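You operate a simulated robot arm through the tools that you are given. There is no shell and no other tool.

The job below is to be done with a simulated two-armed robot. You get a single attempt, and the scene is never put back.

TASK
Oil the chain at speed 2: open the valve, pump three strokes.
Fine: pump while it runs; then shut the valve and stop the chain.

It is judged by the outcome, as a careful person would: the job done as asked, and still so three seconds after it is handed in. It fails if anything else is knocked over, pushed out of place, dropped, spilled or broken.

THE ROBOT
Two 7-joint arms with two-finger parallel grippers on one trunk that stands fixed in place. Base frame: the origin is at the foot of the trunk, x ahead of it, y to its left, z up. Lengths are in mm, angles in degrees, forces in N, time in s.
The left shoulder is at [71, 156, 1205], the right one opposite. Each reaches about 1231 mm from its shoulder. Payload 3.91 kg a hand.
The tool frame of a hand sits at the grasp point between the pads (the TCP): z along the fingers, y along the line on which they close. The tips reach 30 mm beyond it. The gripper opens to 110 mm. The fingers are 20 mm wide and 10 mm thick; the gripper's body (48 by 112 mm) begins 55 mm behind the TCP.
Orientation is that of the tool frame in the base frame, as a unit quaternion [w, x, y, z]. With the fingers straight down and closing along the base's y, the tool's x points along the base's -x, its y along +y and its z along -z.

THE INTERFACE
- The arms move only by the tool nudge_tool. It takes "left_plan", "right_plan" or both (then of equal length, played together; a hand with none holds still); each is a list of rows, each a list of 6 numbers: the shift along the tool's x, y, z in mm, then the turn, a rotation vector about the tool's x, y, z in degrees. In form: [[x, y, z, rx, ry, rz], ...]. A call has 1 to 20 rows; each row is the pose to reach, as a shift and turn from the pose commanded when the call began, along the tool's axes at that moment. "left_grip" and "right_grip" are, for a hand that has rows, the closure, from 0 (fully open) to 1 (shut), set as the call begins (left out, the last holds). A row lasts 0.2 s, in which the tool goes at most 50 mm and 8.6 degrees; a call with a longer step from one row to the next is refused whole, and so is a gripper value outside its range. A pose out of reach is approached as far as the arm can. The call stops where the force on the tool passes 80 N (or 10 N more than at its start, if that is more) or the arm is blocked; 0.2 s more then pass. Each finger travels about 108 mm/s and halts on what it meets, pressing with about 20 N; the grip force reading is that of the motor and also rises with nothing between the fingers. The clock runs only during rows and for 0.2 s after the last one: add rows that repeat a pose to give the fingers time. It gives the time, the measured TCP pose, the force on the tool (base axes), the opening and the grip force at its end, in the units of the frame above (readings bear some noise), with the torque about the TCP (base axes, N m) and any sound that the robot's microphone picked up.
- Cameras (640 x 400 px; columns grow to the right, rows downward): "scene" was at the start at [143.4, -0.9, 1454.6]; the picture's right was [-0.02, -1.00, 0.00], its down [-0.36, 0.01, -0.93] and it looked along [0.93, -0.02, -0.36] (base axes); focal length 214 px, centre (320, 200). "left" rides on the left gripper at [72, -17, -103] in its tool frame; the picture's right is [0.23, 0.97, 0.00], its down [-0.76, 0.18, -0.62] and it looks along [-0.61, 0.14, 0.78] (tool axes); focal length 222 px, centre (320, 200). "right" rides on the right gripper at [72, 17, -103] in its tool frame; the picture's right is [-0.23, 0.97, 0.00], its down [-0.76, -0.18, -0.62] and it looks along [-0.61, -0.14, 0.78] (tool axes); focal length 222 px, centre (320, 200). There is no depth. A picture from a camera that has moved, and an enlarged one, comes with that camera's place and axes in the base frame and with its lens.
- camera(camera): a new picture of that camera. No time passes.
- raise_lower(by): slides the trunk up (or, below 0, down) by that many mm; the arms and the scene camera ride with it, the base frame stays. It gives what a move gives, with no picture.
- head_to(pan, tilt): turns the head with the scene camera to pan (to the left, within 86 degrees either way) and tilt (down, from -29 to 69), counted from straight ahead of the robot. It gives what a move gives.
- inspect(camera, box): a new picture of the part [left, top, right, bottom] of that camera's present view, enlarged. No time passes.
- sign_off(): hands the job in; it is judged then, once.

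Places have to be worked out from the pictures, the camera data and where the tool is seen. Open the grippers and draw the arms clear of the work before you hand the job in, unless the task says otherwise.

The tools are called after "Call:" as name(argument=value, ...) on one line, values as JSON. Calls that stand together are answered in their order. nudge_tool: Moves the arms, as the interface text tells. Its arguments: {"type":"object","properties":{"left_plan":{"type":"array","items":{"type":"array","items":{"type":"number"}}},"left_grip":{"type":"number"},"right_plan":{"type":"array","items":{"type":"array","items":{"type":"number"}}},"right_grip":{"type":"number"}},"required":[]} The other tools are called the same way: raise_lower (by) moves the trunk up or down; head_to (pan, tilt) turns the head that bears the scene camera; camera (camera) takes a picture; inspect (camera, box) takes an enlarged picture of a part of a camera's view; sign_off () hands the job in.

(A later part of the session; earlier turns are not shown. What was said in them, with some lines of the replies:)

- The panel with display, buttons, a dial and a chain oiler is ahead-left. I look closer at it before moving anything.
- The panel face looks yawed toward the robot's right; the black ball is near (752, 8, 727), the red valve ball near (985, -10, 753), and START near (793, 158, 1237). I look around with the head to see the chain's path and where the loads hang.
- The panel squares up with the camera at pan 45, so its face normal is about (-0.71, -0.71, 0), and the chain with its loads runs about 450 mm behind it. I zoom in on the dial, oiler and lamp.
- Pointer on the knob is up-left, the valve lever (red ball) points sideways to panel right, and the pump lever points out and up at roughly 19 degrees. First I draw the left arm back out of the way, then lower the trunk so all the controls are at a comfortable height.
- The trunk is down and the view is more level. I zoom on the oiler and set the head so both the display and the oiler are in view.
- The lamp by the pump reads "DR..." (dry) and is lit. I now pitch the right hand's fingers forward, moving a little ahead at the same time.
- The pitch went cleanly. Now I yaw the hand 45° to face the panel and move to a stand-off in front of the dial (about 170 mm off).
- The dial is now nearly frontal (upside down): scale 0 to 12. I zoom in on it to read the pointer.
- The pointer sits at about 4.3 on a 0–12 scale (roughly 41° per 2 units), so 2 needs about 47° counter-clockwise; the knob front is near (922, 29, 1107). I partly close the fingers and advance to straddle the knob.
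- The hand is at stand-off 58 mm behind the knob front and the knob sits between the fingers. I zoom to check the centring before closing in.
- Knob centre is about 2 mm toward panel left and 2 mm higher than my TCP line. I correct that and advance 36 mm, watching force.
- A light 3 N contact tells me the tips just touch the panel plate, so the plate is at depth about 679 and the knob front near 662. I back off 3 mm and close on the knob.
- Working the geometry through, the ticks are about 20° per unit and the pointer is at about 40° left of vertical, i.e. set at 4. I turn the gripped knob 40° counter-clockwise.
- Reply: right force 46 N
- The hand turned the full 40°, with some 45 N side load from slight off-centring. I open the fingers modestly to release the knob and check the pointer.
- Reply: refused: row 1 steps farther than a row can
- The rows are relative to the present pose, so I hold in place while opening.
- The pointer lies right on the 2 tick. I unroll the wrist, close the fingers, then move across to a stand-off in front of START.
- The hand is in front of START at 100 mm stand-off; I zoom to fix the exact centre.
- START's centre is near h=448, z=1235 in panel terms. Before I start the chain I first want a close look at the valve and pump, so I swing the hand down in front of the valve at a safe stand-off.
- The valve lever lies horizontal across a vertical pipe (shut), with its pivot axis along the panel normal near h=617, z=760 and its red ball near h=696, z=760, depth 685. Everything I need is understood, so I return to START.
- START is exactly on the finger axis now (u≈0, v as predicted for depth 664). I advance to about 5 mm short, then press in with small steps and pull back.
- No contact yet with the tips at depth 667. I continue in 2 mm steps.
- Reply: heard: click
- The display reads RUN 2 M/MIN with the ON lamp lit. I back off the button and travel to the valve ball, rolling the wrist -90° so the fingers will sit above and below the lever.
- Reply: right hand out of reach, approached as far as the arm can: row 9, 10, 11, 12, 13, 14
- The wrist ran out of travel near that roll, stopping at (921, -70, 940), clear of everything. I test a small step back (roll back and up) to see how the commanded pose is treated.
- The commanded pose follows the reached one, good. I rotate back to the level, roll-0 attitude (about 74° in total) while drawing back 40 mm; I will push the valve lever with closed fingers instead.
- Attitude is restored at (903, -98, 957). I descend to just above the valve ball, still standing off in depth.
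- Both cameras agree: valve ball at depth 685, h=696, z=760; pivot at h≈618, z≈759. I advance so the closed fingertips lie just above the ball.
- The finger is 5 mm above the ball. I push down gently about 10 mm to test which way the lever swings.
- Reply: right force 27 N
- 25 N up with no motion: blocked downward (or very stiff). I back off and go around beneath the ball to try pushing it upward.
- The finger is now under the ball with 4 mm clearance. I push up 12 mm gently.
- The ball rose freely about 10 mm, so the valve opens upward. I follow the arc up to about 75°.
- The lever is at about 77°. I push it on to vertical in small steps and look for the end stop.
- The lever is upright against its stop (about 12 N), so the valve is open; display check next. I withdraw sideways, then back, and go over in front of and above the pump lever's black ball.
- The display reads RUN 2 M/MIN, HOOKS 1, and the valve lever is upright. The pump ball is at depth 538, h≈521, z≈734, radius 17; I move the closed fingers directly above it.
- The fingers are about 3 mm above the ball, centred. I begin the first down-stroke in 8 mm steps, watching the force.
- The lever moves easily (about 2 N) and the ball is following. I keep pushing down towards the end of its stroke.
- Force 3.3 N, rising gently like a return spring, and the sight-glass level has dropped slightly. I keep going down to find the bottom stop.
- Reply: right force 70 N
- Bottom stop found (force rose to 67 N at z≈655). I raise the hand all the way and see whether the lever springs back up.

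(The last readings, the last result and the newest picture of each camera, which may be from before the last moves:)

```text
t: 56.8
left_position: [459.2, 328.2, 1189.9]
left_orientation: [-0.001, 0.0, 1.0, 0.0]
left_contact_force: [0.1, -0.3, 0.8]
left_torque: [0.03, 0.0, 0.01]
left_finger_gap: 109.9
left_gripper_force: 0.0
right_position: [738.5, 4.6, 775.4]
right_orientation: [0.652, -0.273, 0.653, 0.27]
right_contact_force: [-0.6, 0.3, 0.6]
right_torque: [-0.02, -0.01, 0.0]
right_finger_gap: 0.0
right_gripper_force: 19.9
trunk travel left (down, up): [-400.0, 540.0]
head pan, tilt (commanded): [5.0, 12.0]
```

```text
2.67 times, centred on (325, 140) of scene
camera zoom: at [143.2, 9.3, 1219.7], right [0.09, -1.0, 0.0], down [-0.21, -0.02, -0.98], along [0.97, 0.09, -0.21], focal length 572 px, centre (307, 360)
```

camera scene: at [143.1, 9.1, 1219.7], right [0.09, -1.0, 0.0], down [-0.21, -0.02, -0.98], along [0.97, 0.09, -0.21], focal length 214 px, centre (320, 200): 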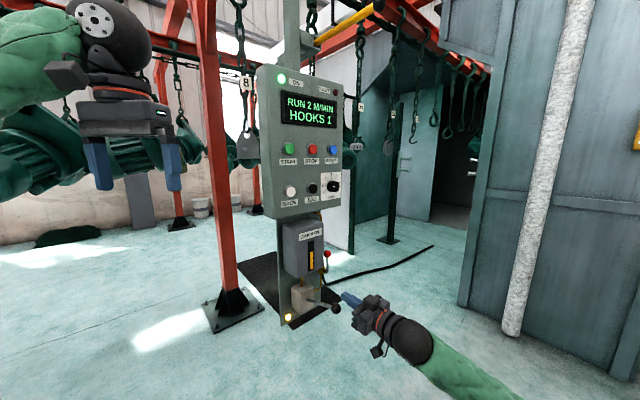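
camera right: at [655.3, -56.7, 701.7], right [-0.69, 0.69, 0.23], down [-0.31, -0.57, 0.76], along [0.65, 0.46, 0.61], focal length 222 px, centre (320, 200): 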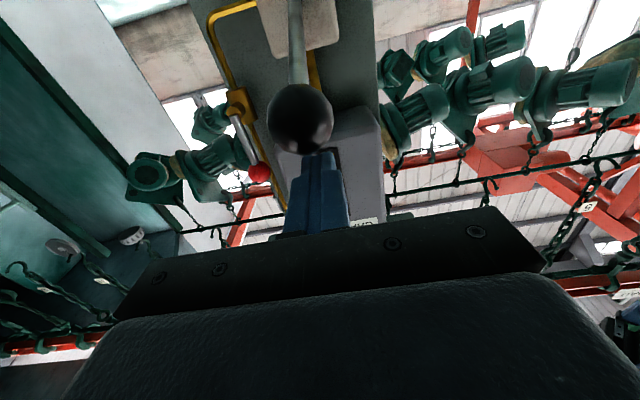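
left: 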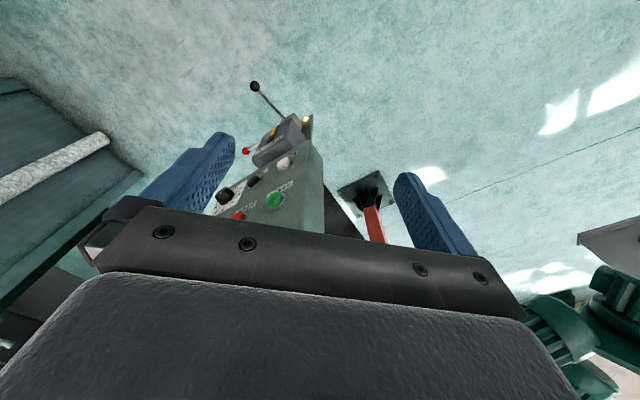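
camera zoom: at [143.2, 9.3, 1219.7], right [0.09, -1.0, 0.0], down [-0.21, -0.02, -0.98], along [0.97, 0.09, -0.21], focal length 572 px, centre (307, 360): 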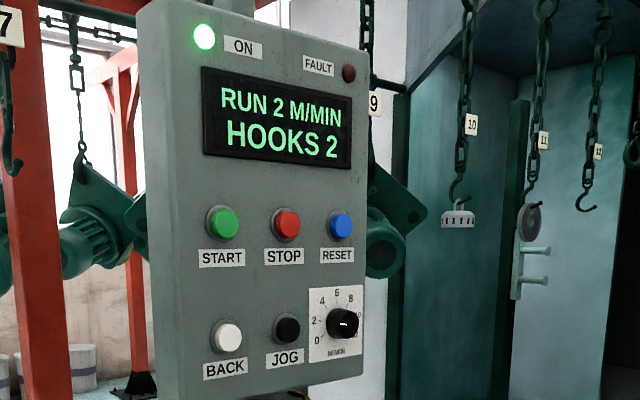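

Stroke 1 complete: the lever sprang fully back. Now stroke 2: down to the bottom stop, a short hold, and back up.

Call:
nudge_tool(right_plan=[[13, 0, 0, 0, 0, 0], [26, 0, 0, 0, 0, 0], [39, 0, 0, 0, 0, 0], [52, 0, 0, 0, 0, 0], [65, 0, 0, 0, 0, 0], [78, 0, 0, 0, 0, 0], [91, 0, 0, 0, 0, 0], [104, 0, 0, 0, 0, 0], [115, 0, 0, 0, 0, 0], [121, 0, 0, 0, 0, 0], [125, 0, 0, 0, 0, 0]])

Call:
inspect(camera="scene", box=[270, 210, 370, 335])

```text
t: 59.2
left_position: [459.6, 329.5, 1192.8]
left_orientation: [0.001, 0.0, 1.0, 0.0]
left_contact_force: [-0.3, -0.2, -0.6]
left_torque: [-0.02, 0.02, 0.01]
left_finger_gap: 110.1
left_gripper_force: 0.0
right_position: [737.9, 5.0, 655.0]
right_orientation: [0.655, -0.274, 0.65, 0.273]
right_contact_force: [14.4, 2.8, 31.8]
right_torque: [0.0, -0.23, -0.02]
right_finger_gap: 0.2
right_gripper_force: 20.7
trunk travel left (down, up): [-400.0, 540.0]
head pan, tilt (commanded): [5.0, 12.0]
```

```text
3.20 times, centred on (320, 272) of scene
camera zoom: at [141.8, 9.5, 1220.5], right [0.09, -1.0, 0.0], down [-0.21, -0.02, -0.98], along [0.97, 0.09, -0.21], focal length 686 px, centre (320, -32)
```

zoom: 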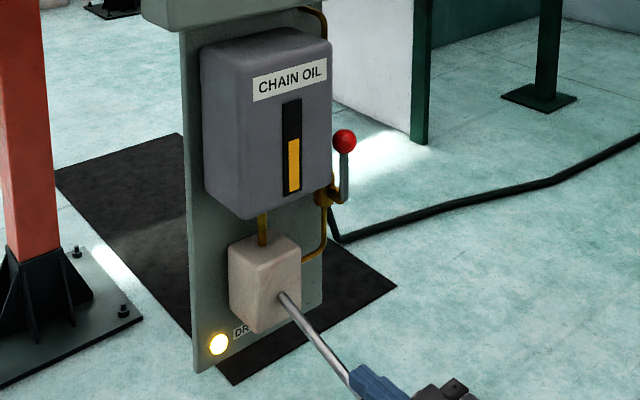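

The lever is at the bottom stop again (about 35 N), and the gauge has dropped further. I raise to complete stroke 2.

Call:
nudge_tool(right_plan=[[-15, 0, 0, 0, 0, 0], [-30, 0, 0, 0, 0, 0], [-45, 0, 0, 0, 0, 0], [-60, 0, 0, 0, 0, 0], [-75, 0, 0, 0, 0, 0], [-90, 0, 0, 0, 0, 0], [-105, 0, 0, 0, 0, 0], [-120, 0, 0, 0, 0, 0], [-125, 0, 0, 0, 0, 0], [-125, 0, 0, 0, 0, 0]])

Call:
inspect(camera="scene", box=[270, 210, 370, 335])

Call:
camera(camera="scene")

```text
t: 61.4
left_position: [459.6, 328.9, 1189.4]
left_orientation: [0.0, 0.0, 1.0, 0.0]
left_contact_force: [-0.2, -0.1, -0.4]
left_torque: [-0.03, 0.03, -0.03]
left_finger_gap: 110.0
left_gripper_force: 0.0
right_position: [739.1, 5.4, 775.7]
right_orientation: [0.653, -0.272, 0.653, 0.271]
right_contact_force: [-1.0, 0.5, 0.1]
right_torque: [0.01, 0.02, -0.04]
right_finger_gap: 0.2
right_gripper_force: 20.3
trunk travel left (down, up): [-400.0, 540.0]
head pan, tilt (commanded): [5.0, 12.0]
```

```text
3.20 times, centred on (320, 272) of scene
camera zoom: at [143.2, 9.4, 1219.7], right [0.09, -1.0, 0.0], down [-0.21, -0.02, -0.98], along [0.97, 0.09, -0.21], focal length 686 px, centre (320, -32)
```

zoom: 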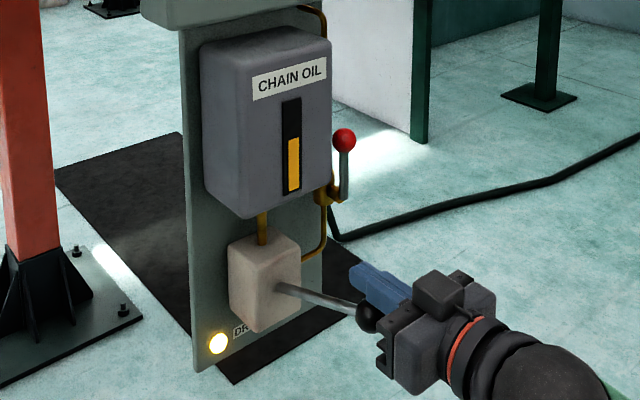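

```text
taken
camera scene: at [143.2, 9.4, 1219.7], right [0.09, -1.0, 0.0], down [-0.21, -0.02, -0.98], along [0.97, 0.09, -0.21], focal length 214 px, centre (320, 200)
```

scene: 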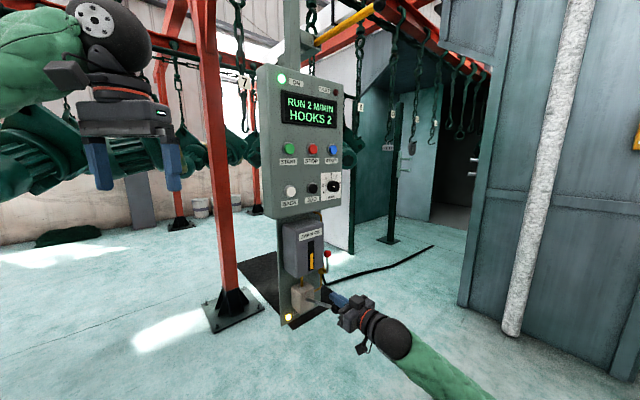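

Two strokes done: gauge down about 4 px per stroke, chain still running at 2. Now stroke 3 the same way.

Call:
nudge_tool(right_plan=[[13, 0, 0, 0, 0, 0], [26, 0, 0, 0, 0, 0], [39, 0, 0, 0, 0, 0], [52, 0, 0, 0, 0, 0], [65, 0, 0, 0, 0, 0], [78, 0, 0, 0, 0, 0], [91, 0, 0, 0, 0, 0], [104, 0, 0, 0, 0, 0], [115, 0, 0, 0, 0, 0], [121, 0, 0, 0, 0, 0], [125, 0, 0, 0, 0, 0]])

Call:
nudge_tool(right_plan=[[-15, 0, 0, 0, 0, 0], [-30, 0, 0, 0, 0, 0], [-45, 0, 0, 0, 0, 0], [-60, 0, 0, 0, 0, 0], [-75, 0, 0, 0, 0, 0], [-90, 0, 0, 0, 0, 0], [-105, 0, 0, 0, 0, 0], [-120, 0, 0, 0, 0, 0], [-130, 0, 0, 0, 0, 0], [-130, 0, 0, 0, 0, 0]])

Call:
inspect(camera="scene", box=[270, 210, 370, 335])

Call:
inspect(camera="scene", box=[255, 65, 395, 215])

```text
t: 63.8
left_position: [458.1, 329.2, 1192.8]
left_orientation: [0.001, 0.001, 1.0, 0.0]
left_contact_force: [0.5, 0.2, -0.3]
left_torque: [0.0, 0.03, 0.02]
left_finger_gap: 110.1
left_gripper_force: 0.0
right_position: [738.4, 4.3, 654.1]
right_orientation: [0.656, -0.273, 0.65, 0.271]
right_contact_force: [3.0, 3.0, 29.5]
right_torque: [0.0, -0.12, 0.02]
right_finger_gap: 0.0
right_gripper_force: 19.8
trunk travel left (down, up): [-400.0, 540.0]
head pan, tilt (commanded): [5.0, 12.0]
```

```text
t: 66.0
left_position: [460.0, 328.4, 1190.3]
left_orientation: [0.0, -0.001, 1.0, 0.0]
left_contact_force: [0.2, -0.3, 0.6]
left_torque: [0.0, -0.01, 0.0]
left_finger_gap: 110.0
left_gripper_force: 0.1
right_position: [737.1, 4.2, 779.6]
right_orientation: [0.653, -0.271, 0.653, 0.271]
right_contact_force: [0.0, 0.6, -0.1]
right_torque: [0.01, -0.02, -0.01]
right_finger_gap: 0.0
right_gripper_force: 20.0
trunk travel left (down, up): [-400.0, 540.0]
head pan, tilt (commanded): [5.0, 12.0]
```

```text
3.20 times, centred on (320, 272) of scene
camera zoom: at [143.2, 9.3, 1219.7], right [0.09, -1.0, 0.0], down [-0.21, -0.02, -0.98], along [0.97, 0.09, -0.21], focal length 686 px, centre (320, -32)
```

zoom: 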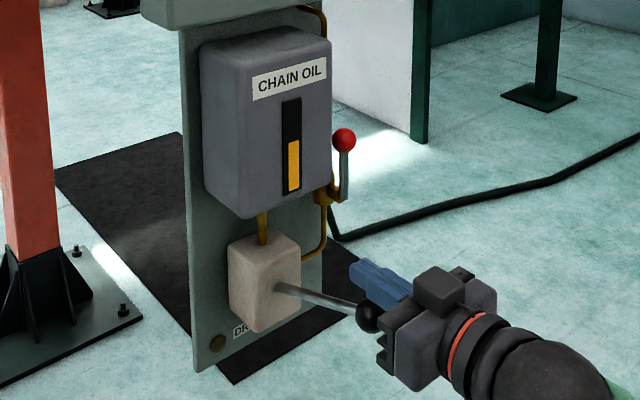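

```text
2.67 times, centred on (325, 140) of scene
camera zoom: at [143.2, 9.3, 1219.7], right [0.09, -1.0, 0.0], down [-0.21, -0.02, -0.98], along [0.97, 0.09, -0.21], focal length 572 px, centre (307, 360)
```

zoom: 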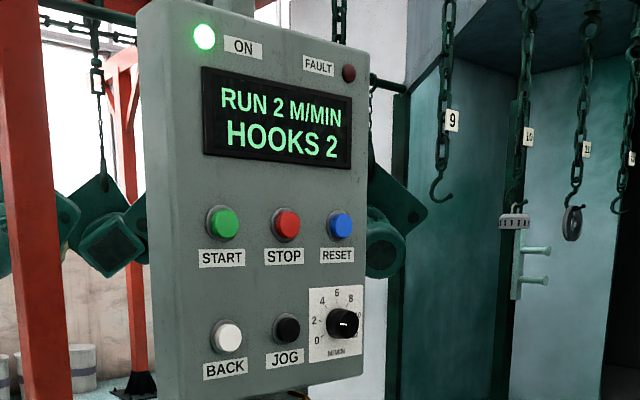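

The DRY lamp has gone out after the third stroke, with the chain still at 2 m/min. Next I shut the valve: I move up and across to a spot in front of and above the upright red ball.

Call:
nudge_tool(right_plan=[[-35, 0, -5, 0, 0, 0], [-70, -25, -5, 0, 0, 0], [-105, -60, 0, 0, 0, 0], [-110, -101, 16, 0, 0, 0], [-110, -101, 16, 0, 0, 0]])

Call:
camera(camera="right")

Call:
inspect(camera="scene", box=[290, 210, 390, 310])

```text
t: 67.2
left_position: [460.4, 329.1, 1190.7]
left_orientation: [0.0, 0.0, 1.0, 0.001]
left_contact_force: [0.7, -0.2, -0.6]
left_torque: [0.02, 0.01, 0.02]
left_finger_gap: 110.2
left_gripper_force: 0.1
right_position: [823.2, -54.2, 892.0]
right_orientation: [0.652, -0.273, 0.653, 0.271]
right_contact_force: [-0.4, 0.2, -0.5]
right_torque: [0.01, -0.04, -0.02]
right_finger_gap: 0.0
right_gripper_force: 20.0
trunk travel left (down, up): [-400.0, 540.0]
head pan, tilt (commanded): [5.0, 12.0]
```

```text
taken
camera right: at [740.7, -116.5, 818.2], right [-0.69, 0.69, 0.23], down [-0.31, -0.57, 0.76], along [0.65, 0.46, 0.61], focal length 222 px, centre (320, 200)
```

right: 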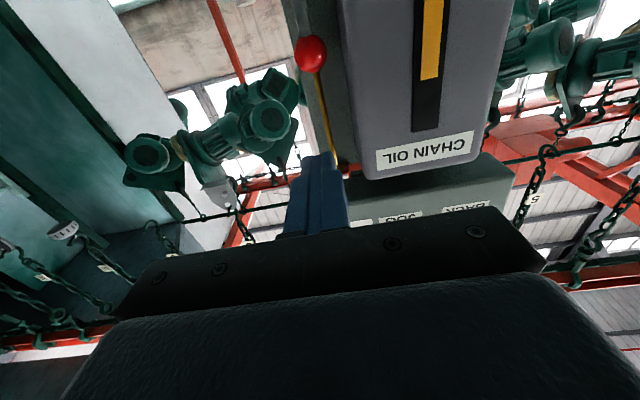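

```text
4.00 times, centred on (340, 260) of scene
camera zoom: at [143.1, 9.4, 1219.7], right [0.09, -1.0, 0.0], down [-0.21, -0.02, -0.98], along [0.97, 0.09, -0.21], focal length 858 px, centre (240, -40)
```

zoom: 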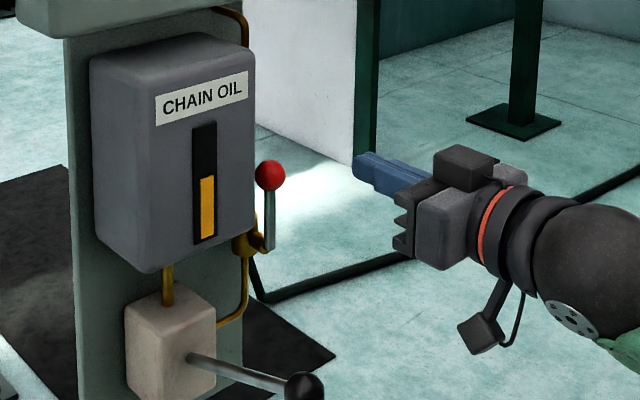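

I zoom in on the upright ball and the gap beside the reservoir.

Call:
inspect(camera="right", box=[270, 0, 380, 90])

Call:
inspect(camera="scene", box=[310, 240, 345, 280])

```text
4.44 times, centred on (325, 45) of right
camera zoom: at [740.7, -116.5, 818.2], right [-0.69, 0.69, 0.23], down [-0.31, -0.57, 0.76], along [0.65, 0.46, 0.61], focal length 987 px, centre (298, 889)
```

zoom: 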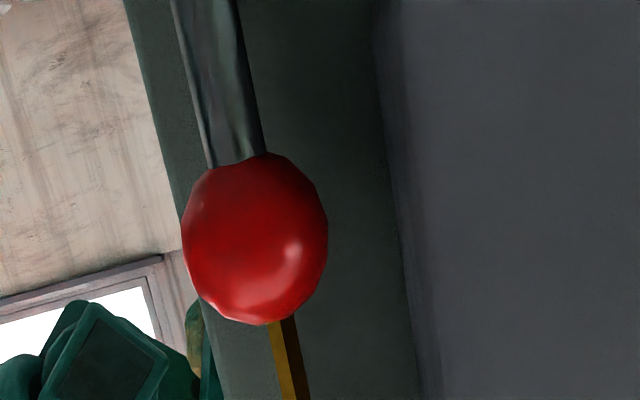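

```text
10.00 times, centred on (328, 260) of scene
camera zoom: at [143.1, 9.4, 1219.7], right [0.09, -1.0, 0.0], down [-0.21, -0.02, -0.98], along [0.97, 0.09, -0.21], focal length 2145 px, centre (245, -400)
```

zoom: 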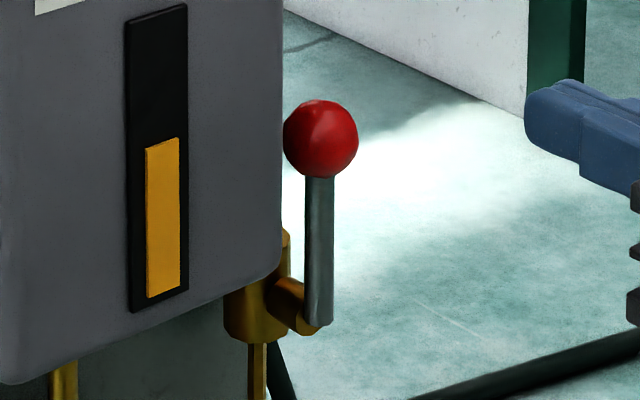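

The reservoir wall is at about h=587 and the ball at h=617, so a single finger fits beside the rod, below the ball. I open the fingers to about 30 mm and line up to straddle the rod about 31 mm below the ball centre.

Call:
nudge_tool(right_plan=[[28, 3.4, 0, 0, 0, 0], [56, 3.4, 0, 0, 0, 0], [84, 3.4, 0, 0, 0, 0], [84, 3.4, 30, 0, 0, 0], [84, 3.4, 55, 0, 0, 0], [84, 3.4, 55, 0, 0, 0]], right_grip=0.727)

Call:
inspect(camera="right", box=[220, 40, 420, 200])

Call:
inspect(camera="scene", box=[300, 230, 370, 300])

```text
t: 68.6
left_position: [460.4, 330.0, 1191.2]
left_orientation: [0.0, 0.0, 1.0, 0.0]
left_contact_force: [-1.0, 0.0, -0.6]
left_torque: [0.0, -0.02, 0.02]
left_finger_gap: 109.8
left_gripper_force: 0.0
right_position: [859.2, -13.7, 805.2]
right_orientation: [0.652, -0.273, 0.653, 0.271]
right_contact_force: [0.1, -0.3, 0.6]
right_torque: [0.02, 0.02, 0.01]
right_finger_gap: 30.1
right_gripper_force: 0.0
trunk travel left (down, up): [-400.0, 540.0]
head pan, tilt (commanded): [5.0, 12.0]
```

```text
2.50 times, centred on (320, 120) of right
camera zoom: at [775.4, -73.9, 733.4], right [-0.69, 0.69, 0.23], down [-0.31, -0.57, 0.76], along [0.65, 0.46, 0.61], focal length 555 px, centre (320, 400)
```

zoom: 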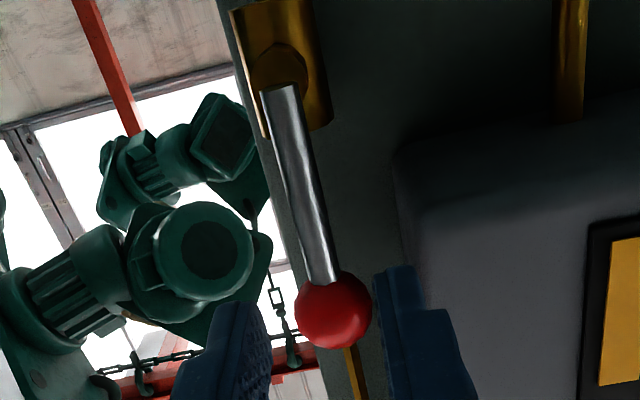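

```text
5.71 times, centred on (335, 265) of scene
camera zoom: at [143.1, 9.3, 1219.7], right [0.09, -1.0, 0.0], down [-0.21, -0.02, -0.98], along [0.97, 0.09, -0.21], focal length 1226 px, centre (234, -171)
```

zoom: 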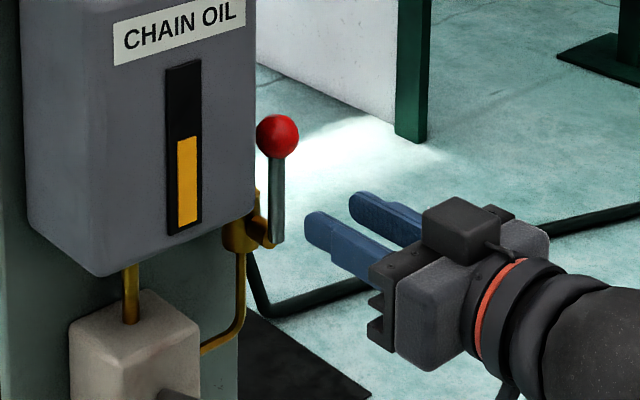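

The rod is about 3 mm to panel right of my axis; I correct by 2.5 mm and advance 62 mm so the left finger slips in between reservoir and rod.

Call:
nudge_tool(right_plan=[[0, -2.5, 15, 0, 0, 0], [0, -2.5, 30, 0, 0, 0], [0, -2.5, 46, 0, 0, 0], [0, -2.5, 62, 0, 0, 0], [0, -2.5, 62, 0, 0, 0]])

Call:
inspect(camera="right", box=[220, 40, 420, 200])

Call:
inspect(camera="scene", box=[300, 230, 370, 300])

```text
t: 69.8
left_position: [460.5, 328.9, 1191.3]
left_orientation: [0.001, 0.001, 1.0, 0.0]
left_contact_force: [0.6, 0.0, -0.1]
left_torque: [0.01, 0.0, 0.0]
left_finger_gap: 109.9
left_gripper_force: 0.0
right_position: [904.6, 27.0, 805.3]
right_orientation: [0.652, -0.273, 0.653, 0.271]
right_contact_force: [0.9, -0.3, -0.1]
right_torque: [-0.02, 0.01, -0.03]
right_finger_gap: 29.6
right_gripper_force: 0.0
trunk travel left (down, up): [-400.0, 540.0]
head pan, tilt (commanded): [5.0, 12.0]
```

```text
2.50 times, centred on (320, 120) of right
camera zoom: at [821.0, -33.9, 733.3], right [-0.69, 0.69, 0.23], down [-0.31, -0.57, 0.76], along [0.65, 0.46, 0.61], focal length 555 px, centre (320, 400)
```

zoom: 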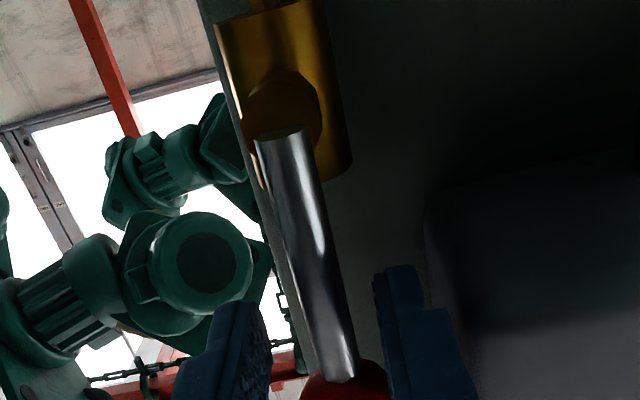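

```text
5.71 times, centred on (335, 265) of scene
camera zoom: at [143.2, 9.2, 1219.7], right [0.09, -1.0, 0.0], down [-0.21, -0.02, -0.98], along [0.97, 0.09, -0.21], focal length 1226 px, centre (234, -171)
```

zoom: 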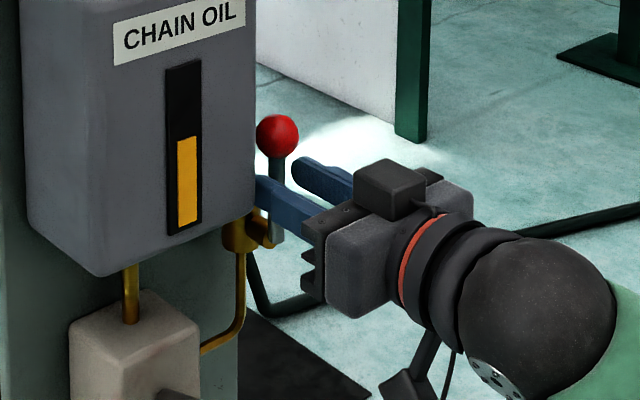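

The left finger is in the gap without contact. I push right in 5 mm steps, about 30 mm, to swing the lever off vertical.

Call:
nudge_tool(right_plan=[[0, -5, 0, 0, 0, 0], [0, -10, 0, 0, 0, 0], [0, -15, 0, 0, 0, 0], [0, -20, 0, 0, 0, 0], [0, -25, 0, 0, 0, 0], [0, -30, 0, 0, 0, 0], [0, -30, 0, 0, 0, 0]])

Call:
inspect(camera="right", box=[220, 40, 420, 200])

Call:
inspect(camera="scene", box=[300, 230, 370, 300])

```text
t: 71.4
left_position: [461.0, 330.1, 1190.5]
left_orientation: [0.0, 0.0, 1.0, 0.0]
left_contact_force: [0.0, 0.0, 0.2]
left_torque: [0.0, 0.0, -0.01]
left_finger_gap: 109.9
left_gripper_force: 0.1
right_position: [924.7, 9.5, 805.7]
right_orientation: [0.652, -0.273, 0.653, 0.271]
right_contact_force: [-4.3, 5.3, -4.4]
right_torque: [0.01, 0.2, 0.14]
right_finger_gap: 34.3
right_gripper_force: 4.5
trunk travel left (down, up): [-400.0, 540.0]
head pan, tilt (commanded): [5.0, 12.0]
```

```text
2.50 times, centred on (320, 120) of right
camera zoom: at [842.0, -53.2, 733.2], right [-0.69, 0.69, 0.23], down [-0.31, -0.57, 0.76], along [0.65, 0.46, 0.61], focal length 555 px, centre (320, 400)
```

zoom: 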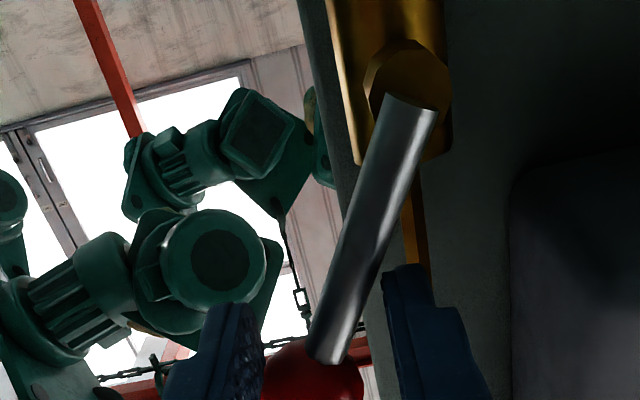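

```text
5.71 times, centred on (335, 265) of scene
camera zoom: at [143.4, 9.7, 1219.6], right [0.09, -1.0, 0.0], down [-0.21, -0.02, -0.98], along [0.97, 0.09, -0.21], focal length 1226 px, centre (234, -171)
```

zoom: 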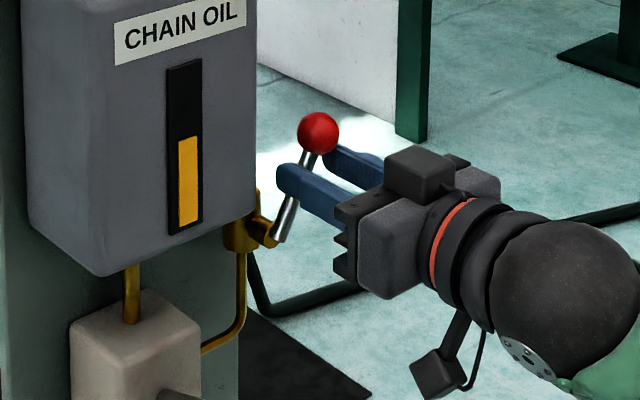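

The lever has swung to about 28° off vertical. I open slightly, withdraw straight back, close the fingers and rise above the ball to push it down from on top.

Call:
nudge_tool(right_plan=[[0, 0, 0, 0, 0, 0], [0, 0, -20, 0, 0, 0], [0, 0, -45, 0, 0, 0], [0, 0, -65, 0, 0, 0], [0, 0, -65, 0, 0, 0]], right_grip=0.55)

Call:
nudge_tool(right_plan=[[-30, -4, 0, 0, 0, 0], [-60, -8, 0, 0, 0, 0], [-60, -8, 0, 0, 0, 0], [-60, -8, 0, 0, 0, 0]], right_grip=1)

Call:
inspect(camera="right", box=[220, 0, 420, 160])

Call:
inspect(camera="scene", box=[300, 230, 370, 300])

```text
t: 72.6
left_position: [461.7, 329.1, 1190.7]
left_orientation: [0.001, 0.0, 1.0, 0.0]
left_contact_force: [0.4, 0.1, 0.1]
left_torque: [-0.01, 0.01, 0.03]
left_finger_gap: 110.0
left_gripper_force: 0.0
right_position: [877.6, -39.1, 805.7]
right_orientation: [0.653, -0.272, 0.653, 0.271]
right_contact_force: [0.2, 0.0, 0.1]
right_torque: [0.01, -0.01, 0.01]
right_finger_gap: 49.6
right_gripper_force: 0.1
trunk travel left (down, up): [-400.0, 540.0]
head pan, tilt (commanded): [5.0, 12.0]
```

```text
t: 73.6
left_position: [459.7, 328.9, 1190.4]
left_orientation: [-0.001, 0.0, 1.0, 0.0]
left_contact_force: [-0.9, 0.6, 0.3]
left_torque: [0.02, 0.01, -0.01]
left_finger_gap: 110.2
left_gripper_force: 0.1
right_position: [885.8, -43.3, 866.5]
right_orientation: [0.652, -0.273, 0.653, 0.271]
right_contact_force: [-0.6, 0.9, -0.1]
right_torque: [0.0, 0.0, -0.04]
right_finger_gap: 0.0
right_gripper_force: 19.8
trunk travel left (down, up): [-400.0, 540.0]
head pan, tilt (commanded): [5.0, 12.0]
```

```text
2.50 times, centred on (320, 80) of right
camera zoom: at [802.3, -105.0, 793.1], right [-0.69, 0.69, 0.23], down [-0.31, -0.57, 0.76], along [0.65, 0.46, 0.61], focal length 555 px, centre (320, 500)
```

zoom: 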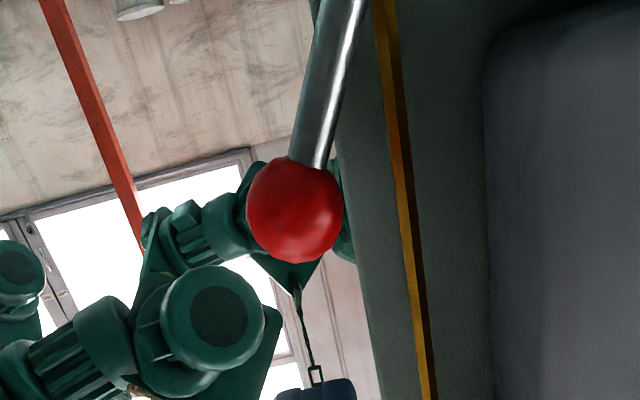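

```text
5.71 times, centred on (335, 265) of scene
camera zoom: at [143.2, 9.3, 1219.7], right [0.09, -1.0, 0.0], down [-0.21, -0.02, -0.98], along [0.97, 0.09, -0.21], focal length 1226 px, centre (234, -171)
```

zoom: 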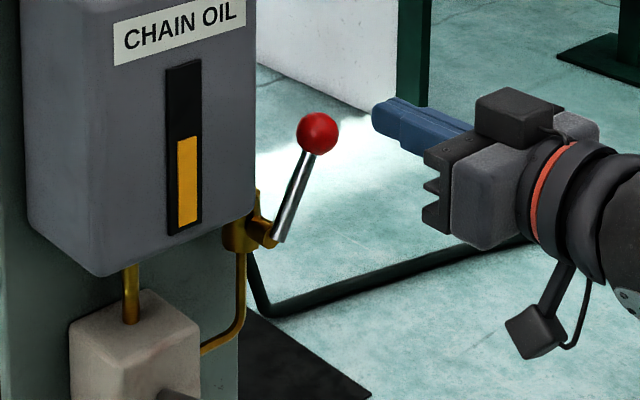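

The ball is at h=656, z=828.5. I move over it and push down, following the arc to about 80° first.

Call:
nudge_tool(right_plan=[[0, 0, 34, 0, 0, 0], [0, 0, 68, 0, 0, 0], [11, 0, 68, 0, 0, 0], [17, -5, 68, 0, 0, 0], [22.5, -10, 68, 0, 0, 0], [32.5, -19, 68, 0, 0, 0], [43.5, -27, 68, 0, 0, 0], [55.5, -33, 68, 0, 0, 0], [68.5, -37, 68, 0, 0, 0], [68.5, -37, 68, 0, 0, 0]])

Call:
inspect(camera="right", box=[220, 40, 420, 200])

Call:
inspect(camera="scene", box=[300, 230, 370, 300])

```text
t: 75.8
left_position: [459.8, 330.1, 1189.9]
left_orientation: [0.0, 0.0, 1.0, 0.001]
left_contact_force: [0.3, 0.2, -0.1]
left_torque: [0.02, -0.01, -0.02]
left_finger_gap: 109.8
left_gripper_force: 0.0
right_position: [959.2, -21.5, 797.1]
right_orientation: [0.652, -0.273, 0.654, 0.27]
right_contact_force: [-0.8, -0.4, 0.2]
right_torque: [-0.02, 0.0, -0.01]
right_finger_gap: 0.0
right_gripper_force: 20.3
trunk travel left (down, up): [-400.0, 540.0]
head pan, tilt (commanded): [5.0, 12.0]
```

```text
2.50 times, centred on (320, 120) of right
camera zoom: at [875.4, -83.2, 724.2], right [-0.69, 0.69, 0.23], down [-0.31, -0.57, 0.76], along [0.65, 0.46, 0.61], focal length 555 px, centre (320, 400)
```

zoom: 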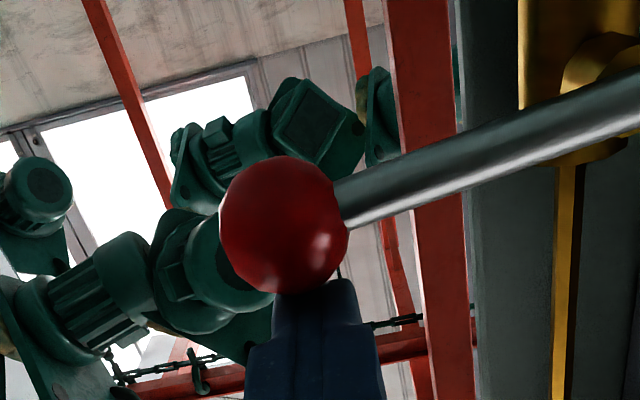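

```text
5.71 times, centred on (335, 265) of scene
camera zoom: at [143.2, 9.4, 1219.7], right [0.09, -1.0, 0.0], down [-0.21, -0.02, -0.98], along [0.97, 0.09, -0.21], focal length 1226 px, centre (234, -171)
```

zoom: 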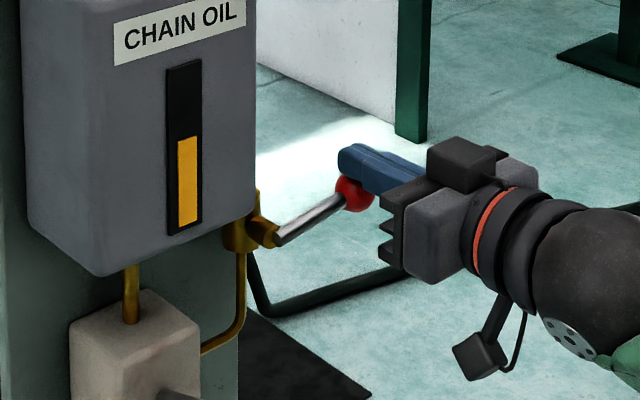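

The lever follows and is about 10° above horizontal. I press on to the shut stop, watching for the force rise.

Call:
nudge_tool(right_plan=[[4, -1, 0, 0, 0, 0], [8, -2, 0, 0, 0, 0], [12, -2, 0, 0, 0, 0], [15, -2, 0, 0, 0, 0], [18, -2, 0, 0, 0, 0], [18, -2, 0, 0, 0, 0]])

Call:
inspect(camera="right", box=[220, 40, 420, 200])

Call:
inspect(camera="scene", box=[300, 230, 370, 300])

```text
t: 77.2
left_position: [458.7, 329.4, 1191.0]
left_orientation: [0.0, 0.0, 1.0, 0.001]
left_contact_force: [-0.6, -0.1, 0.2]
left_torque: [-0.01, -0.02, 0.01]
left_finger_gap: 110.1
left_gripper_force: 0.0
right_position: [959.9, -24.4, 784.6]
right_orientation: [0.654, -0.274, 0.651, 0.272]
right_contact_force: [11.3, 0.8, 26.0]
right_torque: [0.39, -0.53, -0.14]
right_finger_gap: 0.2
right_gripper_force: 20.1
trunk travel left (down, up): [-400.0, 540.0]
head pan, tilt (commanded): [5.0, 12.0]
```

```text
2.50 times, centred on (320, 120) of right
camera zoom: at [877.3, -84.6, 711.4], right [-0.69, 0.69, 0.22], down [-0.32, -0.57, 0.76], along [0.65, 0.46, 0.61], focal length 555 px, centre (320, 400)
```

zoom: 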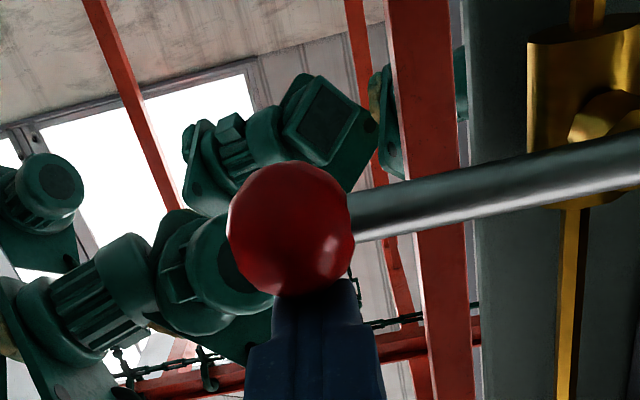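

```text
5.71 times, centred on (335, 265) of scene
camera zoom: at [141.8, 9.4, 1220.2], right [0.09, -1.0, 0.0], down [-0.21, -0.02, -0.98], along [0.97, 0.09, -0.21], focal length 1226 px, centre (234, -171)
```

zoom: 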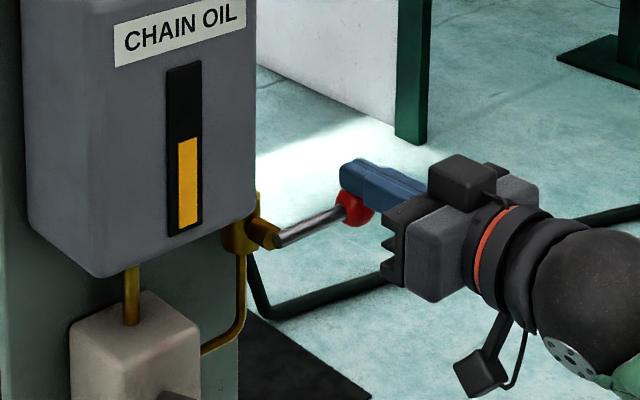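

The lever is back hard on its shut stop (same place and 26 N as before opening). I release, withdraw, and travel up to the STOP button stand-off.

Call:
nudge_tool(right_plan=[[-12, 0, 0, 0, 0, 0], [-12, 0, -45, 0, 0, 0], [-12, 0, -92, 0, 0, 0], [-56, 16, -92, 0, 0, 0], [-100, 32, -92, 0, 0, 0], [-144, 48, -92, 0, 0, 0], [-188, 64, -92, 0, 0, 0], [-232, 80, -92, 0, 0, 0], [-276, 96, -92, 0, 0, 0], [-320, 112, -92, 0, 0, 0], [-364, 128, -92, 0, 0, 0], [-408, 144, -92, 0, 0, 0], [-454, 157, -92, 0, 0, 0], [-454, 157, -92, 0, 0, 0]])

Call:
inspect(camera="right", box=[220, 50, 420, 210])

Call:
camera(camera="scene")

Call:
inspect(camera="scene", box=[270, 210, 370, 335])

```text
t: 80.2
left_position: [460.9, 328.1, 1189.9]
left_orientation: [0.0, 0.0, 1.0, 0.0]
left_contact_force: [0.3, 0.4, -1.1]
left_torque: [0.0, 0.01, 0.0]
left_finger_gap: 109.9
left_gripper_force: 0.1
right_position: [784.0, 23.3, 1233.0]
right_orientation: [0.652, -0.273, 0.653, 0.272]
right_contact_force: [-0.2, 0.6, 0.0]
right_torque: [0.0, 0.02, 0.0]
right_finger_gap: 0.0
right_gripper_force: 20.0
trunk travel left (down, up): [-400.0, 540.0]
head pan, tilt (commanded): [5.0, 12.0]
```

```text
2.50 times, centred on (320, 130) of right
camera zoom: at [700.8, -37.8, 1159.7], right [-0.69, 0.69, 0.23], down [-0.31, -0.57, 0.76], along [0.65, 0.46, 0.61], focal length 555 px, centre (320, 375)
```

zoom: 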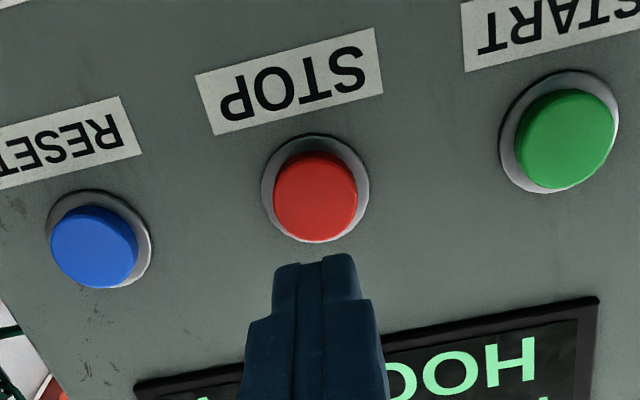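

```text
taken
camera scene: at [143.8, 9.0, 1219.6], right [0.09, -1.0, 0.0], down [-0.21, -0.02, -0.98], along [0.97, 0.09, -0.21], focal length 214 px, centre (320, 200)
```

scene: 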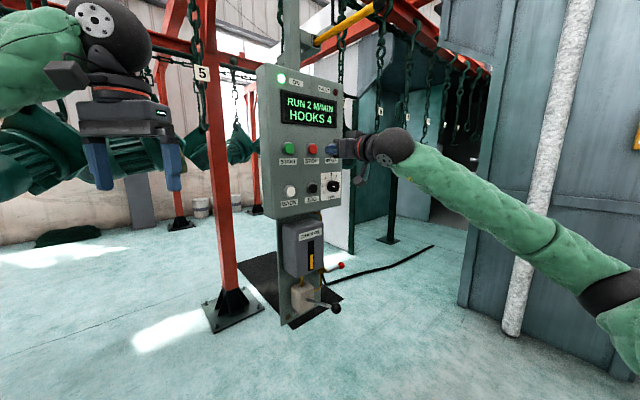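

```text
3.20 times, centred on (320, 272) of scene
camera zoom: at [143.8, 9.0, 1219.6], right [0.09, -1.0, 0.0], down [-0.21, -0.02, -0.98], along [0.97, 0.09, -0.21], focal length 686 px, centre (320, -32)
```

zoom: 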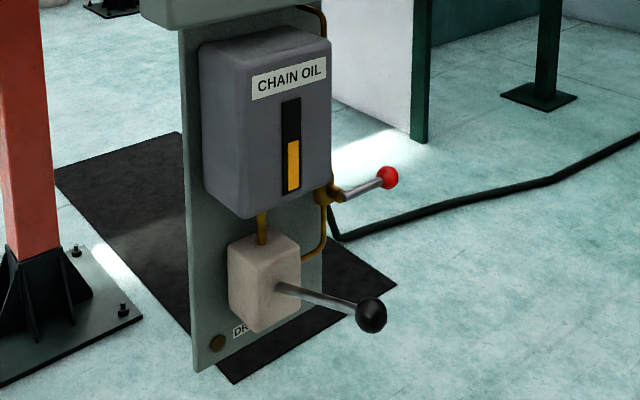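

STOP is within 2 mm of the finger axis. I advance close, then press in small steps until the click.

Call:
nudge_tool(right_plan=[[0, -1.5, 30, 0, 0, 0], [0, -1.5, 62, 0, 0, 0], [0, -1.5, 66, 0, 0, 0], [0, -1.5, 69, 0, 0, 0], [0, -1.5, 71, 0, 0, 0], [0, -1.5, 73, 0, 0, 0], [0, -1.5, 74, 0, 0, 0], [0, -1.5, 74, 0, 0, 0]])

Call:
inspect(camera="scene", box=[255, 65, 395, 215])

```text
t: 82.0
left_position: [459.5, 327.1, 1192.6]
left_orientation: [0.0, 0.0, 1.0, 0.001]
left_contact_force: [0.2, -0.3, 0.4]
left_torque: [0.0, 0.01, -0.03]
left_finger_gap: 110.0
left_gripper_force: 0.1
right_position: [836.6, 73.1, 1233.9]
right_orientation: [0.653, -0.272, 0.653, 0.271]
right_contact_force: [-14.2, -12.6, -9.0]
right_torque: [-0.17, 0.2, 0.1]
right_finger_gap: 0.0
right_gripper_force: 20.5
trunk travel left (down, up): [-400.0, 540.0]
head pan, tilt (commanded): [5.0, 12.0]
heard: click
```

```text
2.67 times, centred on (325, 140) of scene
camera zoom: at [142.5, 8.1, 1219.7], right [0.09, -1.0, 0.0], down [-0.21, -0.02, -0.98], along [0.97, 0.09, -0.21], focal length 572 px, centre (307, 360)
```

zoom: 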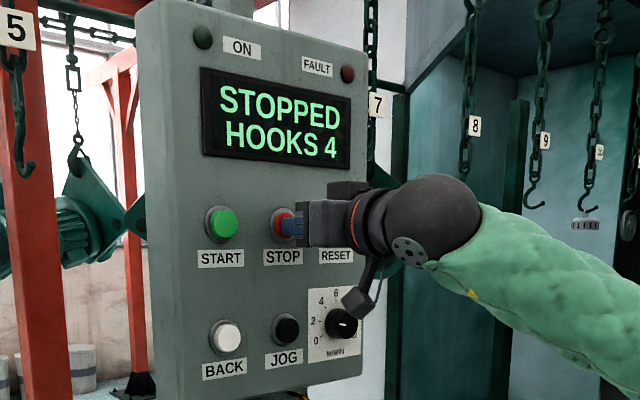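

The display reads STOPPED, HOOKS 4, with the ON lamp off. I withdraw the right hand straight back from the panel and open the gripper once clear.

Call:
nudge_tool(right_plan=[[0, 0, -40, 0, 0, 0], [0, 0, -85, 0, 0, 0], [0, 0, -130, 0, 0, 0], [0, 0, -175, 0, 0, 0], [0, 0, -220, 0, 0, 0], [0, 0, -255, 0, 0, 0], [0, 0, -255, 0, 0, 0]])

Call:
nudge_tool(right_plan=[[0, -30, -25, 0, 0, 0], [0, -60, -50, 0, 0, 0], [0, -90, -75, 0, 0, 0], [0, -90, -75, 0, 0, 0], [0, -90, -75, 0, 0, 0], [0, -90, -75, 0, 0, 0]], right_grip=0)

Call:
camera(camera="scene")

Call:
inspect(camera="scene", box=[255, 65, 395, 215])

Call:
inspect(camera="scene", box=[270, 210, 370, 335])

```text
t: 83.6
left_position: [460.9, 329.0, 1190.8]
left_orientation: [0.001, 0.0, 1.0, -0.001]
left_contact_force: [0.1, -0.2, 0.4]
left_torque: [-0.01, 0.02, 0.0]
left_finger_gap: 110.1
left_gripper_force: 0.0
right_position: [659.1, -105.3, 1234.8]
right_orientation: [0.652, -0.272, 0.654, 0.27]
right_contact_force: [0.2, 0.7, -0.1]
right_torque: [0.02, -0.01, 0.0]
right_finger_gap: 0.0
right_gripper_force: 20.0
trunk travel left (down, up): [-400.0, 540.0]
head pan, tilt (commanded): [5.0, 12.0]
```

```text
t: 85.0
left_position: [460.1, 329.4, 1191.8]
left_orientation: [0.0, 0.0, 1.0, 0.0]
left_contact_force: [-0.6, 0.3, 0.4]
left_torque: [0.01, -0.03, 0.0]
left_finger_gap: 109.7
left_gripper_force: 0.2
right_position: [669.2, -222.8, 1232.9]
right_orientation: [0.653, -0.272, 0.653, 0.271]
right_contact_force: [-0.3, 0.0, -0.6]
right_torque: [0.01, 0.02, -0.01]
right_finger_gap: 110.2
right_gripper_force: 0.0
trunk travel left (down, up): [-400.0, 540.0]
head pan, tilt (commanded): [5.0, 12.0]
```

```text
taken
camera scene: at [143.2, 9.5, 1219.7], right [0.09, -1.0, 0.0], down [-0.21, -0.02, -0.98], along [0.97, 0.09, -0.21], focal length 214 px, centre (320, 200)
```

scene: 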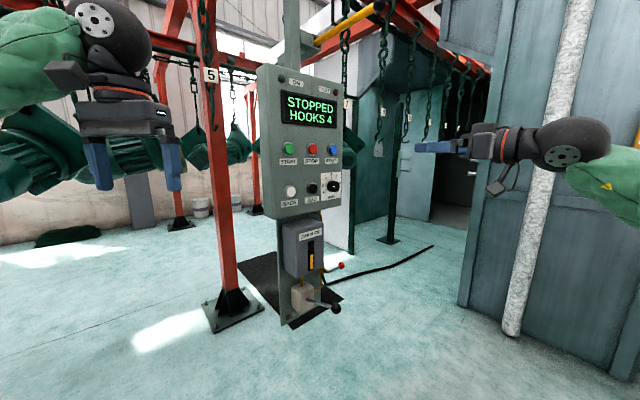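

```text
2.67 times, centred on (325, 140) of scene
camera zoom: at [143.2, 9.5, 1219.7], right [0.09, -1.0, 0.0], down [-0.21, -0.02, -0.98], along [0.97, 0.09, -0.21], focal length 572 px, centre (307, 360)
```

zoom: 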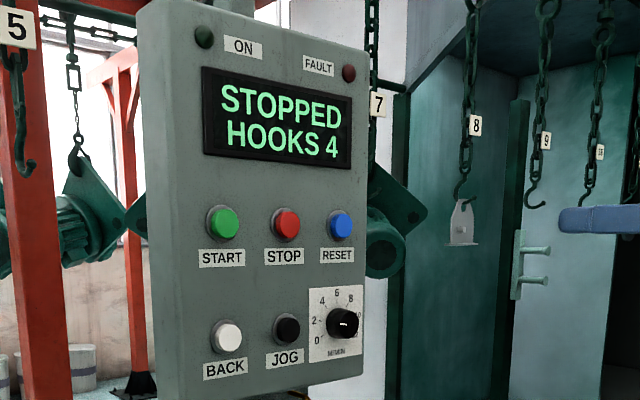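

```text
3.20 times, centred on (320, 272) of scene
camera zoom: at [143.2, 9.5, 1219.7], right [0.09, -1.0, 0.0], down [-0.21, -0.02, -0.98], along [0.97, 0.09, -0.21], focal length 686 px, centre (320, -32)
```

zoom: 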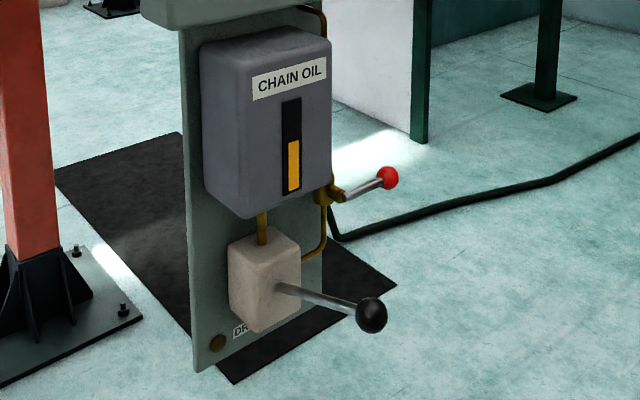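

The chain is stopped with no fault shown, the valve lever is horizontal against its shut stop, and the pump lever is back up. The dry lamp is out, and both grippers are open and clear. I hand the job in.

Call:
sign_off()

```text
The job is handed in.
```

The chain is oiled and the job is handed in. I turned the speed dial from 4 to 2 and started the chain; the display read RUN 2 M/MIN. I then opened the valve and gave the pump three full strokes while the chain ran.

- **Oiling:** each stroke went down to the bottom stop and sprang fully back. The oil level dropped a little with each one, and the lamp by the pump (apparently the dry lamp) went out after the third.
- **Shutdown:** I pushed the valve lever back against its shut stop, then pressed STOP. The display now reads STOPPED, HOOKS 4, with no fault lit.
- **Left as it stands:** the speed dial is still at 2. Both grippers are open and the arms are clear of the panel. I saw nothing knocked over, dropped or spilled.
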